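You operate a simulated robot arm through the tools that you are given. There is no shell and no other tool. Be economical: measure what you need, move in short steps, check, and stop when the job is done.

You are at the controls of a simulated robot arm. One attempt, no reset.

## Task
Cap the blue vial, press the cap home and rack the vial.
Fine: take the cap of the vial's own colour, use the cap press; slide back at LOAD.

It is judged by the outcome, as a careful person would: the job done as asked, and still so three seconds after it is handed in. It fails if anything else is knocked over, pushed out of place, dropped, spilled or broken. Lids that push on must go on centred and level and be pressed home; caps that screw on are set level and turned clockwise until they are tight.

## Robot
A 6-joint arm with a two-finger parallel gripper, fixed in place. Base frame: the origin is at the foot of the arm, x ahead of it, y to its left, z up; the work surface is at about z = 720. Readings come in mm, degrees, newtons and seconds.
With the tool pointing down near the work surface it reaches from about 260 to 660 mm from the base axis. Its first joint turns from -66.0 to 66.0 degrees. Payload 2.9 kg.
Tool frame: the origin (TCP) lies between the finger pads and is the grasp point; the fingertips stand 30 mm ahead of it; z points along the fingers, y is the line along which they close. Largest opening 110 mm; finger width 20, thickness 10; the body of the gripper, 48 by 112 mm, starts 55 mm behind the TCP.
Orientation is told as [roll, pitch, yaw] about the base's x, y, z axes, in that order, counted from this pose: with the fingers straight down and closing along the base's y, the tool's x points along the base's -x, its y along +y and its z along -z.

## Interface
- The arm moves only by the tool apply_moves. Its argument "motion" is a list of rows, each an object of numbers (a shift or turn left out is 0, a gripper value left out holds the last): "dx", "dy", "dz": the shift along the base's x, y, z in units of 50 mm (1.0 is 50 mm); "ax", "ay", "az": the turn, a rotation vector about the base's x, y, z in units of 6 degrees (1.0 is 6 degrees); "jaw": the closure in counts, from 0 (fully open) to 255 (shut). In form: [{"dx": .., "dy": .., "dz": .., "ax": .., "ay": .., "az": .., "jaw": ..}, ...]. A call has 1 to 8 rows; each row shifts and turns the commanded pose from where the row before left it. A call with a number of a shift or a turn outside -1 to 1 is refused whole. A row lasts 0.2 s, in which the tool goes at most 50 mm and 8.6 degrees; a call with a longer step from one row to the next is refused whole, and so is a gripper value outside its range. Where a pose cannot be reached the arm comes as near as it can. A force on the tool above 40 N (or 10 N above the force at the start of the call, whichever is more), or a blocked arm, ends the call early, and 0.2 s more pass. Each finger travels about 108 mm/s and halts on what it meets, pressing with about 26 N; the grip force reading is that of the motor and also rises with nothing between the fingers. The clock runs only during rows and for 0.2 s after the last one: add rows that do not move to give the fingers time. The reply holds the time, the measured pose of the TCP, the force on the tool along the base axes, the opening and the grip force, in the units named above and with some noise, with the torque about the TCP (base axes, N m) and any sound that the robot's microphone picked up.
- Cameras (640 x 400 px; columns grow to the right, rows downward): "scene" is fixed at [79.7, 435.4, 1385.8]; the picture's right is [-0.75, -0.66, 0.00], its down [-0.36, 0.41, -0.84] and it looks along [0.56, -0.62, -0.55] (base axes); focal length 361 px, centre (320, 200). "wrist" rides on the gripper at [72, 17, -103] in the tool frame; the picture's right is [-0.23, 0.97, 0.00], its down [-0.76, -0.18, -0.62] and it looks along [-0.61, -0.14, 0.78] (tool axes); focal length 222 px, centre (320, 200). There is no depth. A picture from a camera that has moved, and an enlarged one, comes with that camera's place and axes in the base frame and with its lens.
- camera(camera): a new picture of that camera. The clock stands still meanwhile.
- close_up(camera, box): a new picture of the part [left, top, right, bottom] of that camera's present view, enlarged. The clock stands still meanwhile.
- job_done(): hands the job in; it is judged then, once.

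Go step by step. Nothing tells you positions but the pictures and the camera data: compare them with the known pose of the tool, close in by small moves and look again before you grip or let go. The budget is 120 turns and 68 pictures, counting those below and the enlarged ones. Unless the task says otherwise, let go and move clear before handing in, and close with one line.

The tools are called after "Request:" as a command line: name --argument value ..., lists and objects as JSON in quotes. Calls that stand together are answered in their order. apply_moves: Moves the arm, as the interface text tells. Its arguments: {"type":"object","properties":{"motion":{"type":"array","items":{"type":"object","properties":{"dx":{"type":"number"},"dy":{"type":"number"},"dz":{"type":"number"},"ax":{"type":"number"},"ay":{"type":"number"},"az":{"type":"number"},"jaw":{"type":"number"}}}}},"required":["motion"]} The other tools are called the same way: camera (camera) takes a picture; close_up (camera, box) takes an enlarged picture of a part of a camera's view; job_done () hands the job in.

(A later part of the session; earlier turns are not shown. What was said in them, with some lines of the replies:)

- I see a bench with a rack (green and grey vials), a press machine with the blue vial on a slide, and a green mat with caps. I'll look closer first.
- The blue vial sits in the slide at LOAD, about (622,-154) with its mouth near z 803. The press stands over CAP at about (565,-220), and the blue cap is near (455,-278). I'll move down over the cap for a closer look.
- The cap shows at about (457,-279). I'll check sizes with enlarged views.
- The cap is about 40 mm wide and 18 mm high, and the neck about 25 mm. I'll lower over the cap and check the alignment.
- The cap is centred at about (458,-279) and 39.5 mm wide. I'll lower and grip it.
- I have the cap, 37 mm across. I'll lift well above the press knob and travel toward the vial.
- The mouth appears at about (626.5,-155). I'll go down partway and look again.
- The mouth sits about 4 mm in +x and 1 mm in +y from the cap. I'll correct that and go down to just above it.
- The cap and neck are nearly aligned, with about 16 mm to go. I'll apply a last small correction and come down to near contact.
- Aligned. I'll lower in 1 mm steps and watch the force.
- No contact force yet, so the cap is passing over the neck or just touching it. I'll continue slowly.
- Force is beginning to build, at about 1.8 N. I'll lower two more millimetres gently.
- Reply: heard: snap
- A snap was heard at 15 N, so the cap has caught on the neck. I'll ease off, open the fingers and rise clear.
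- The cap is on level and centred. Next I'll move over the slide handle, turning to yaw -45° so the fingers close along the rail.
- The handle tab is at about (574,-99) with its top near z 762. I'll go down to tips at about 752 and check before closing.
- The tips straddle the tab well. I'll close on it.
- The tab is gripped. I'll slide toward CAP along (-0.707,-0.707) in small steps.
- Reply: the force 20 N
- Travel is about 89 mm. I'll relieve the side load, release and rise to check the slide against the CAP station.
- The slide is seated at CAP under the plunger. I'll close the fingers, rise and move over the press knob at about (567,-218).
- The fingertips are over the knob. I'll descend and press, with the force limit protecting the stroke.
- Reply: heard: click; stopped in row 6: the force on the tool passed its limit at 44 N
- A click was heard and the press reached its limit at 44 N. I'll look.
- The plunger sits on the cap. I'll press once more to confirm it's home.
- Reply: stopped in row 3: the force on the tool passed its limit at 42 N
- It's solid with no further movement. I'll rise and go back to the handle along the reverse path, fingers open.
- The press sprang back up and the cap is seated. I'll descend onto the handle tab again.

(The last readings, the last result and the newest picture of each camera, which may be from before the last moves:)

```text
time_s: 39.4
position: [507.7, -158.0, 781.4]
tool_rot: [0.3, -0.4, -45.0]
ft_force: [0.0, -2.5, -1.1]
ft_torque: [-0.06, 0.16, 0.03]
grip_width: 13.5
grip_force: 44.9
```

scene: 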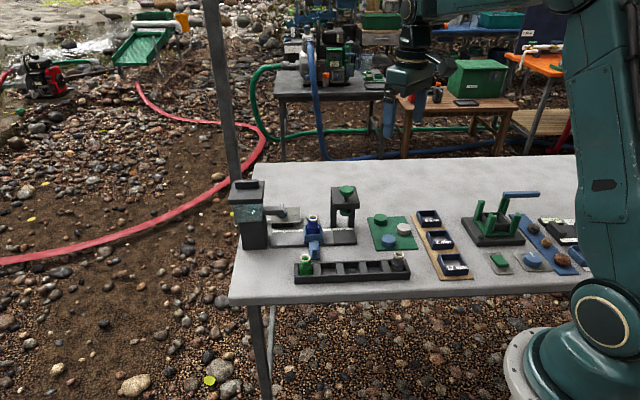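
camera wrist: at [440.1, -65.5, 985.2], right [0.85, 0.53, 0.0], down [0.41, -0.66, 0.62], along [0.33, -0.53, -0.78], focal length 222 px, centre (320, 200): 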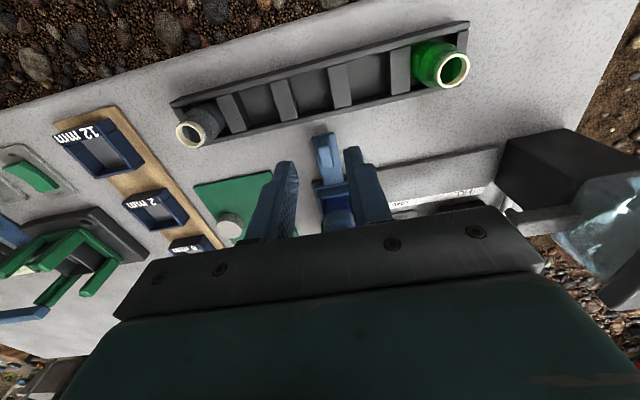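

I'll slide back toward LOAD in steps.

Request:
apply_moves --motion '[{"dx": 0.12, "dy": 0.12}, {"dx": 0.16, "dy": 0.16}, {"dx": 0.16, "dy": 0.16}, {"dx": 0.16, "dy": 0.16}, {}]'

```text
time_s: 40.6
position: [537.9, -127.8, 780.7]
tool_rot: [0.3, -0.3, -45.0]
ft_force: [-0.9, -0.1, -1.7]
ft_torque: [0.29, 0.43, -0.01]
grip_width: 13.5
grip_force: 45.4
```

Request:
apply_moves --motion '[{"dx": 0.16, "dy": 0.16}, {"dx": 0.16, "dy": 0.16}, {"dx": 0.16, "dy": 0.15}, {"dx": 0.14, "dy": 0.12}, {}]'

Request:
close_up --camera "scene" --box '[260, 185, 360, 285]'

```text
time_s: 41.8
position: [568.8, -96.6, 780.6]
tool_rot: [0.1, -0.3, -45.0]
ft_force: [-9.7, 11.8, 3.8]
ft_torque: [-0.41, -0.33, -0.09]
grip_width: 13.3
grip_force: 44.9
```

```text
4.00 times, centred on (310, 235) of scene
camera zoom: at [79.5, 435.7, 1385.7], right [-0.75, -0.66, 0.0], down [-0.36, 0.41, -0.84], along [0.56, -0.62, -0.55], focal length 1443 px, centre (360, 60)
```

zoom: 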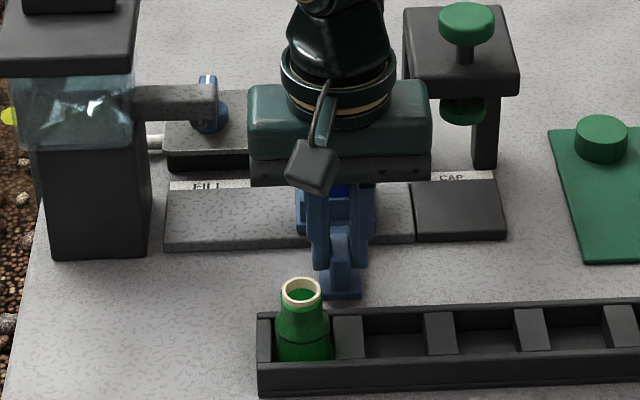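

I'm about 3 mm short of the original LOAD position. I'll finish that and relieve the side force.

Request:
apply_moves --motion '[{"dx": 0.025, "dy": 0.06}, {}, {}]'

```text
time_s: 42.6
position: [569.7, -95.4, 781.0]
tool_rot: [0.1, -0.4, -45.0]
ft_force: [-4.3, 4.0, 0.1]
ft_torque: [0.92, 1.09, -0.03]
grip_width: 13.4
grip_force: 44.8
```

Request:
apply_moves --motion '[{"dx": 0.02, "dy": 0.03}, {"dx": 0.01, "dy": 0.01}, {}]'

```text
time_s: 43.4
position: [572.0, -93.9, 781.1]
tool_rot: [0.2, -0.4, -45.0]
ft_force: [-5.3, 3.3, -5.0]
ft_torque: [0.19, 0.35, 0.03]
grip_width: 13.4
grip_force: 45.0
```

Request:
apply_moves --motion '[{"jaw": 180}, {"jaw": 130}, {"dx": -0.05, "dy": 0.05, "dz": 0.6}, {"dz": 0.8}, {"dz": 0.8}, {}]'

Request:
close_up --camera "scene" --box '[260, 185, 360, 285]'

Request:
camera --camera "wrist"

```text
time_s: 44.8
position: [569.4, -91.3, 892.9]
tool_rot: [0.3, -0.3, -45.0]
ft_force: [-0.5, -0.2, -0.8]
ft_torque: [0.0, -0.01, 0.0]
grip_width: 53.9
grip_force: 0.0
```

```text
4.00 times, centred on (310, 235) of scene
camera zoom: at [79.7, 435.4, 1385.8], right [-0.75, -0.66, 0.0], down [-0.36, 0.41, -0.84], along [0.56, -0.62, -0.55], focal length 1443 px, centre (360, 60)
```

zoom: 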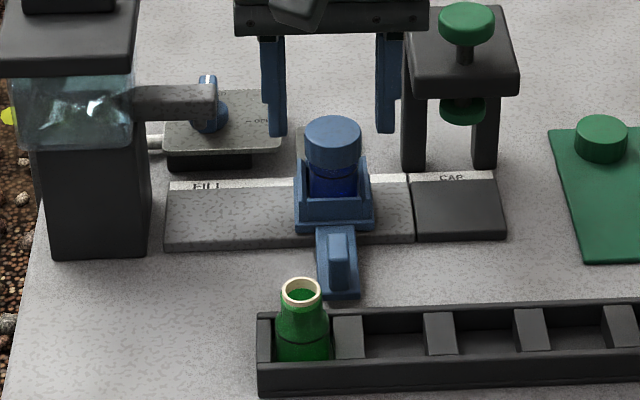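

```text
23 pictures are left
camera wrist: at [529.6, -28.2, 996.2], right [0.85, 0.53, 0.0], down [0.41, -0.66, 0.63], along [0.33, -0.53, -0.78], focal length 222 px, centre (320, 200)
```

wrist: 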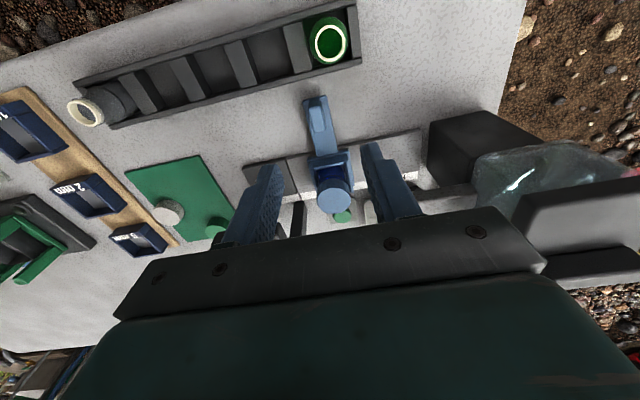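

The slide is back at LOAD. I'll turn back to yaw 0 above the vial, ready to take it by the cap.

Request:
apply_moves --motion '[{"dz": 0.3, "dx": 0.152, "dy": -0.158, "az": 0.9375}, {"dx": 0.152, "dy": -0.158, "az": 0.9375}, {"dx": 0.152, "dy": -0.158, "az": 0.9375}, {"dx": 0.152, "dy": -0.158, "az": 0.9375}, {"dx": 0.152, "dy": -0.158, "az": 0.9375}, {"dx": 0.152, "dy": -0.158, "az": 0.9375}, {"dx": 0.152, "dy": -0.158, "az": 0.9375}, {"dx": 0.152, "dy": -0.158, "az": 0.9375}]'

Request:
close_up --camera "wrist" --box '[240, 60, 400, 220]'

```text
time_s: 46.6
position: [630.3, -154.8, 906.3]
tool_rot: [0.2, -0.4, 0.1]
ft_force: [-0.3, -0.7, 0.0]
ft_torque: [0.04, -0.02, 0.03]
grip_width: 54.0
grip_force: 0.1
```

```text
2.50 times, centred on (320, 140) of wrist
camera zoom: at [557.0, -138.1, 1010.0], right [0.23, 0.97, 0.0], down [0.76, -0.18, 0.63], along [0.61, -0.14, -0.78], focal length 555 px, centre (320, 350)
```

zoom: 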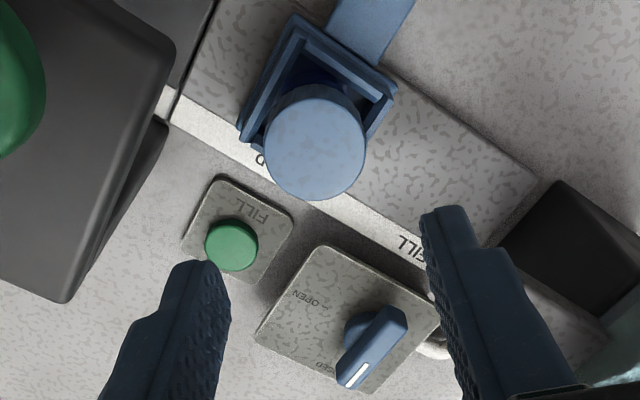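

Request:
apply_moves --motion '[{"dx": -0.02, "dy": -0.04, "dz": -0.6, "ax": -0.033, "ay": 0.067}, {"dz": -0.7}, {"dz": -0.4}, {}]'

Request:
close_up --camera "wrist" --box '[260, 80, 380, 200]'

```text
time_s: 47.6
position: [629.0, -155.6, 819.6]
tool_rot: [0.0, 0.1, 0.0]
ft_force: [-0.1, 0.3, 0.2]
ft_torque: [-0.04, 0.0, 0.01]
grip_width: 54.1
grip_force: 0.1
```

```text
3.33 times, centred on (320, 140) of wrist
camera zoom: at [556.4, -139.5, 925.0], right [0.23, 0.97, 0.0], down [0.76, -0.18, 0.62], along [0.61, -0.14, -0.78], focal length 740 px, centre (320, 400)
```

zoom: 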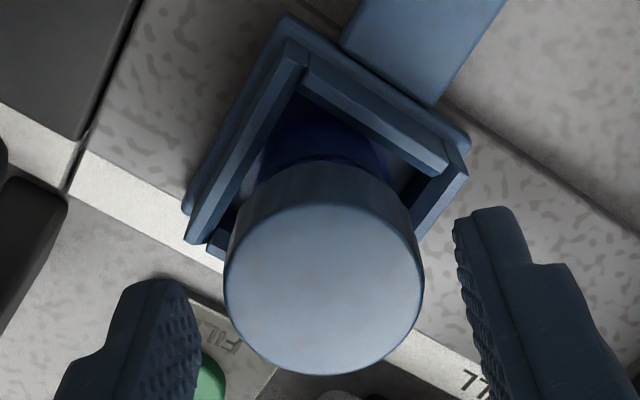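

The cap is centred between the fingers. I'll lower 8 mm and grip.

Request:
apply_moves --motion '[{"dz": -0.16, "dy": 0.01}, {}, {"jaw": 160}, {"jaw": 255}, {}, {}]'

Request:
apply_moves --motion '[{"dz": 0.1}, {"dz": 0.1}, {"dz": 0.2}, {}]'

Request:
close_up --camera "scene" --box '[270, 175, 350, 255]'

```text
time_s: 49.0
position: [628.0, -156.2, 813.5]
tool_rot: [0.1, -0.1, 0.0]
ft_force: [-0.4, -0.5, -0.8]
ft_torque: [0.02, -0.01, -0.02]
grip_width: 36.5
grip_force: 25.9
```

```text
time_s: 50.0
position: [629.8, -155.4, 834.4]
tool_rot: [0.0, 0.0, 0.0]
ft_force: [0.8, -0.2, -0.9]
ft_torque: [0.0, 0.02, 0.0]
grip_width: 36.8
grip_force: 25.9
```

```text
5.00 times, centred on (310, 215) of scene
camera zoom: at [79.8, 435.4, 1385.8], right [-0.75, -0.66, 0.0], down [-0.36, 0.41, -0.84], along [0.56, -0.62, -0.55], focal length 1804 px, centre (370, 125)
```

zoom: 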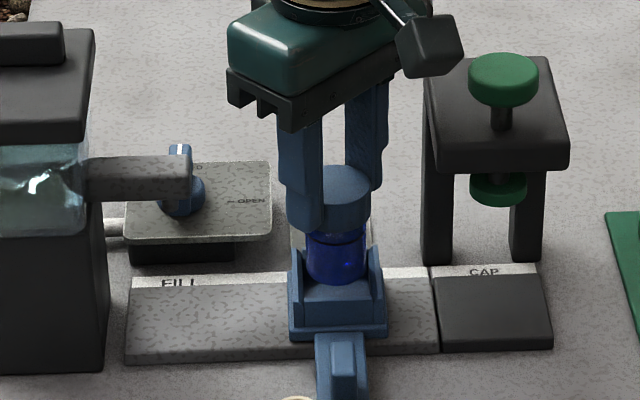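

The vial lifts cleanly with its cap. I'll raise it and carry it over the middle rack slot at about (462,-114).

Request:
apply_moves --motion '[{"dz": 0.6}, {"dz": 0.9}, {"dz": 0.6}, {"dx": -0.6, "dy": 0.3}, {"dx": -0.7, "dy": 0.25}, {"dx": -0.7, "dy": 0.2}, {"dx": -0.7, "dy": 0.07}, {"dx": -0.66}]'

Request:
camera --camera "wrist"

Request:
close_up --camera "scene" --box '[285, 195, 425, 295]'

```text
time_s: 51.8
position: [460.7, -113.7, 937.9]
tool_rot: [0.0, 0.0, -0.1]
ft_force: [-0.2, 0.7, -0.1]
ft_torque: [0.01, 0.0, -0.02]
grip_width: 36.7
grip_force: 25.9
```

```text
19 pictures are left
camera wrist: at [388.6, -97.5, 1042.1], right [0.23, 0.97, 0.0], down [0.76, -0.18, 0.62], along [0.61, -0.14, -0.78], focal length 222 px, centre (320, 200)
```

wrist: 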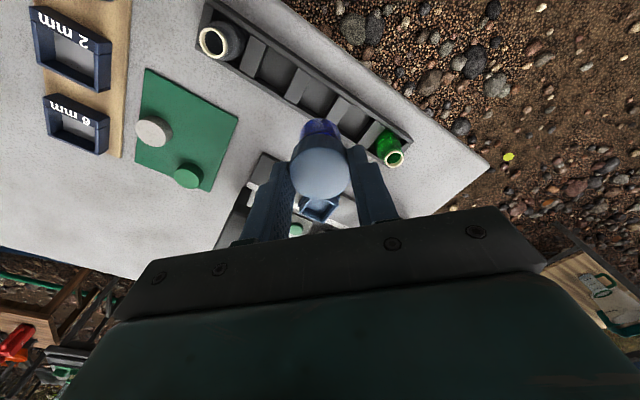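

```text
4.00 times, centred on (355, 245) of scene
camera zoom: at [79.7, 435.4, 1385.8], right [-0.75, -0.66, 0.0], down [-0.36, 0.41, -0.84], along [0.56, -0.62, -0.55], focal length 1443 px, centre (180, 20)
```

zoom: 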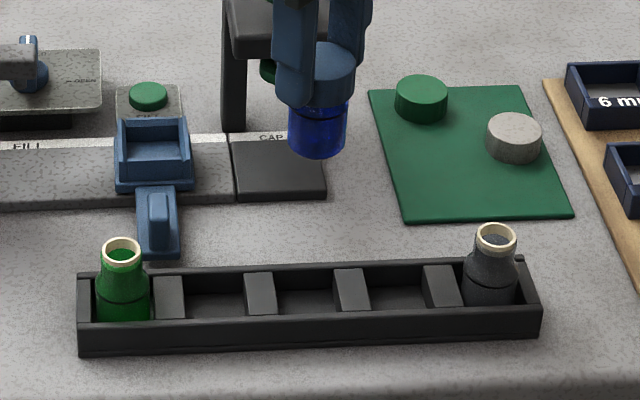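

The middle slot centre measures about (461,-116.5). I'll lower to just above the rack and check.

Request:
apply_moves --motion '[{"dx": 0.005, "dy": -0.05, "dz": -0.6}, {"dz": -0.6}, {"dz": -0.5}, {}]'

Request:
close_up --camera "wrist" --box '[240, 20, 400, 200]'

Request:
close_up --camera "scene" --box '[295, 210, 415, 290]'

```text
time_s: 52.8
position: [461.5, -116.7, 851.6]
tool_rot: [0.0, -0.1, -0.1]
ft_force: [-0.1, -0.4, -1.2]
ft_torque: [-0.01, 0.0, 0.03]
grip_width: 36.6
grip_force: 25.9
```

```text
2.22 times, centred on (320, 110) of wrist
camera zoom: at [389.1, -99.7, 956.9], right [0.23, 0.97, 0.0], down [0.76, -0.18, 0.62], along [0.61, -0.14, -0.78], focal length 494 px, centre (320, 400)
```

zoom: 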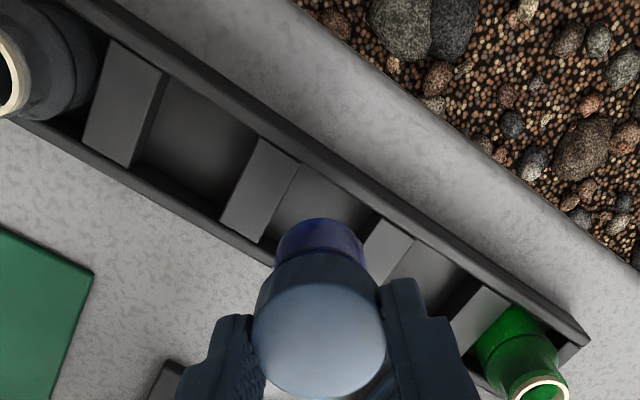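

```text
5.00 times, centred on (355, 250) of scene
camera zoom: at [79.8, 435.4, 1385.8], right [-0.75, -0.66, 0.0], down [-0.36, 0.41, -0.84], along [0.56, -0.62, -0.55], focal length 1804 px, centre (145, -50)
```

zoom: 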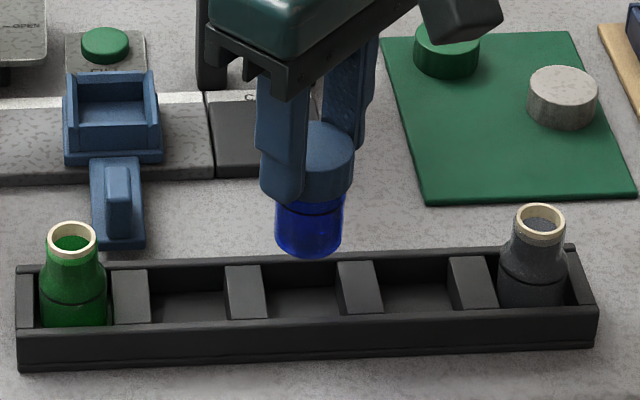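

The vial lines up with the middle pocket. I'll lower it, feeling for the floor, which I expect near TCP z 800.

Request:
apply_moves --motion '[{"dz": -0.3}, {"dz": -0.3}, {"dz": -0.2}, {"dz": -0.06}, {}]'

Request:
close_up --camera "scene" --box '[295, 210, 415, 290]'

```text
time_s: 54.0
position: [461.3, -116.2, 810.7]
tool_rot: [0.0, 0.0, 0.0]
ft_force: [0.1, -0.1, -0.7]
ft_torque: [-0.01, -0.01, 0.0]
grip_width: 37.1
grip_force: 26.2
```

```text
5.00 times, centred on (355, 250) of scene
camera zoom: at [79.8, 435.4, 1385.8], right [-0.75, -0.66, 0.0], down [-0.36, 0.41, -0.84], along [0.56, -0.62, -0.55], focal length 1804 px, centre (145, -50)
```

zoom: 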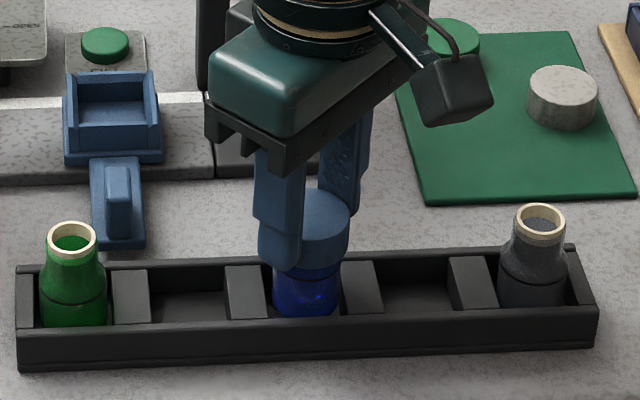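

Request:
apply_moves --motion '[{"dz": -0.06}, {"dz": -0.04}, {"dz": -0.03}, {"dz": -0.03}, {}]'

```text
time_s: 55.2
position: [461.9, -117.3, 802.5]
tool_rot: [0.0, 0.0, 0.0]
ft_force: [0.3, -0.3, -1.5]
ft_torque: [0.0, -0.04, 0.01]
grip_width: 36.6
grip_force: 26.0
```

Request:
apply_moves --motion '[{"dz": -0.02}, {"dz": -0.02}, {"dz": -0.02}, {}]'

Request:
close_up --camera "scene" --box '[325, 220, 385, 280]'

```text
time_s: 56.2
position: [461.8, -118.1, 800.4]
tool_rot: [0.0, -0.1, 0.1]
ft_force: [-0.9, 0.5, 3.3]
ft_torque: [0.01, -0.01, 0.03]
grip_width: 36.3
grip_force: 25.9
```

```text
6.67 times, centred on (355, 250) of scene
camera zoom: at [79.7, 435.5, 1385.8], right [-0.75, -0.66, 0.0], down [-0.36, 0.41, -0.84], along [0.56, -0.62, -0.55], focal length 2405 px, centre (87, -133)
```

zoom: 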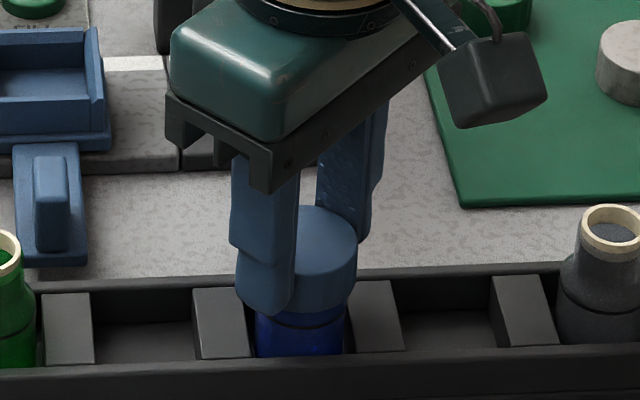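

It touches the floor at the expected height, inside the pocket. I'll release and rise.

Request:
apply_moves --motion '[{"jaw": 170}, {"jaw": 130}, {}, {"dz": 0.3}, {"dz": 0.8}, {"dz": 0.8}, {"dz": 0.8}, {}]'

Request:
close_up --camera "scene" --box '[295, 205, 415, 295]'

Request:
close_up --camera "wrist" --box '[180, 20, 440, 220]'

Request:
camera --camera "scene"

```text
time_s: 58.0
position: [460.4, -118.0, 934.8]
tool_rot: [-0.1, 0.0, -0.1]
ft_force: [0.0, -0.4, -0.2]
ft_torque: [0.0, 0.02, 0.01]
grip_width: 54.2
grip_force: 0.0
```

```text
4.44 times, centred on (355, 250) of scene
camera zoom: at [79.7, 435.4, 1385.8], right [-0.75, -0.66, 0.0], down [-0.36, 0.41, -0.84], along [0.56, -0.62, -0.55], focal length 1604 px, centre (164, -22)
```

zoom: 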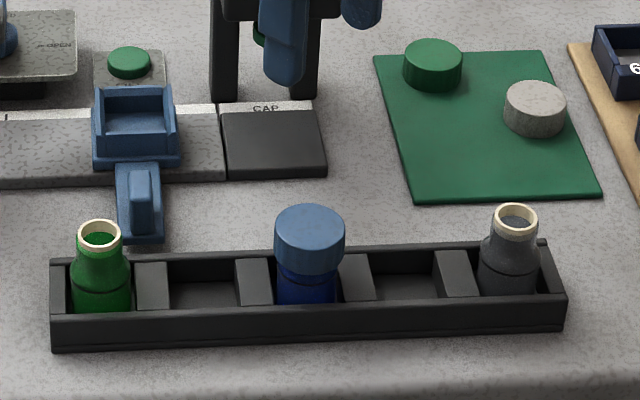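

```text
2.00 times, centred on (310, 120) of wrist
camera zoom: at [388.7, -100.8, 1038.3], right [0.23, 0.97, 0.0], down [0.76, -0.18, 0.62], along [0.61, -0.14, -0.78], focal length 444 px, centre (340, 360)
```

zoom: 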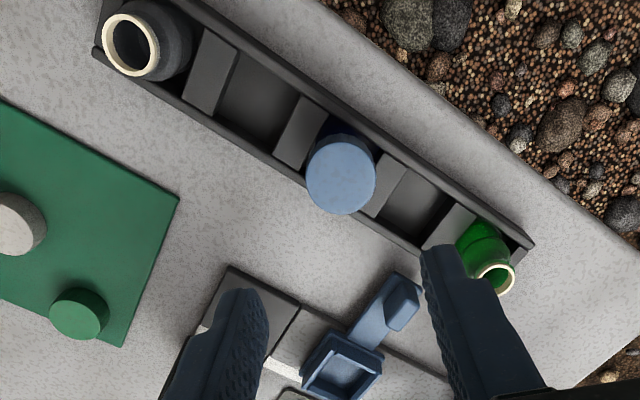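

```text
11 pictures are left
```

scene: 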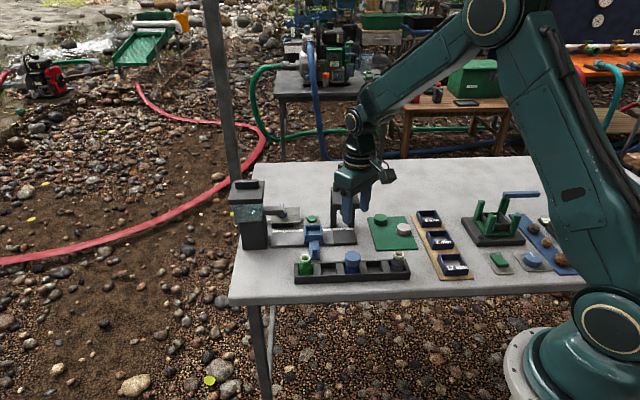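

The blue vial stands upright and capped in the middle rack slot, the slide is back at LOAD, the gripper is clear and nothing else has moved. I'm handing in.

Request:
job_done

```text
The job is handed in.
```

The blue vial has its blue cap pressed home with the cap press and stands in the middle slot of the rack; the slide is back at LOAD.
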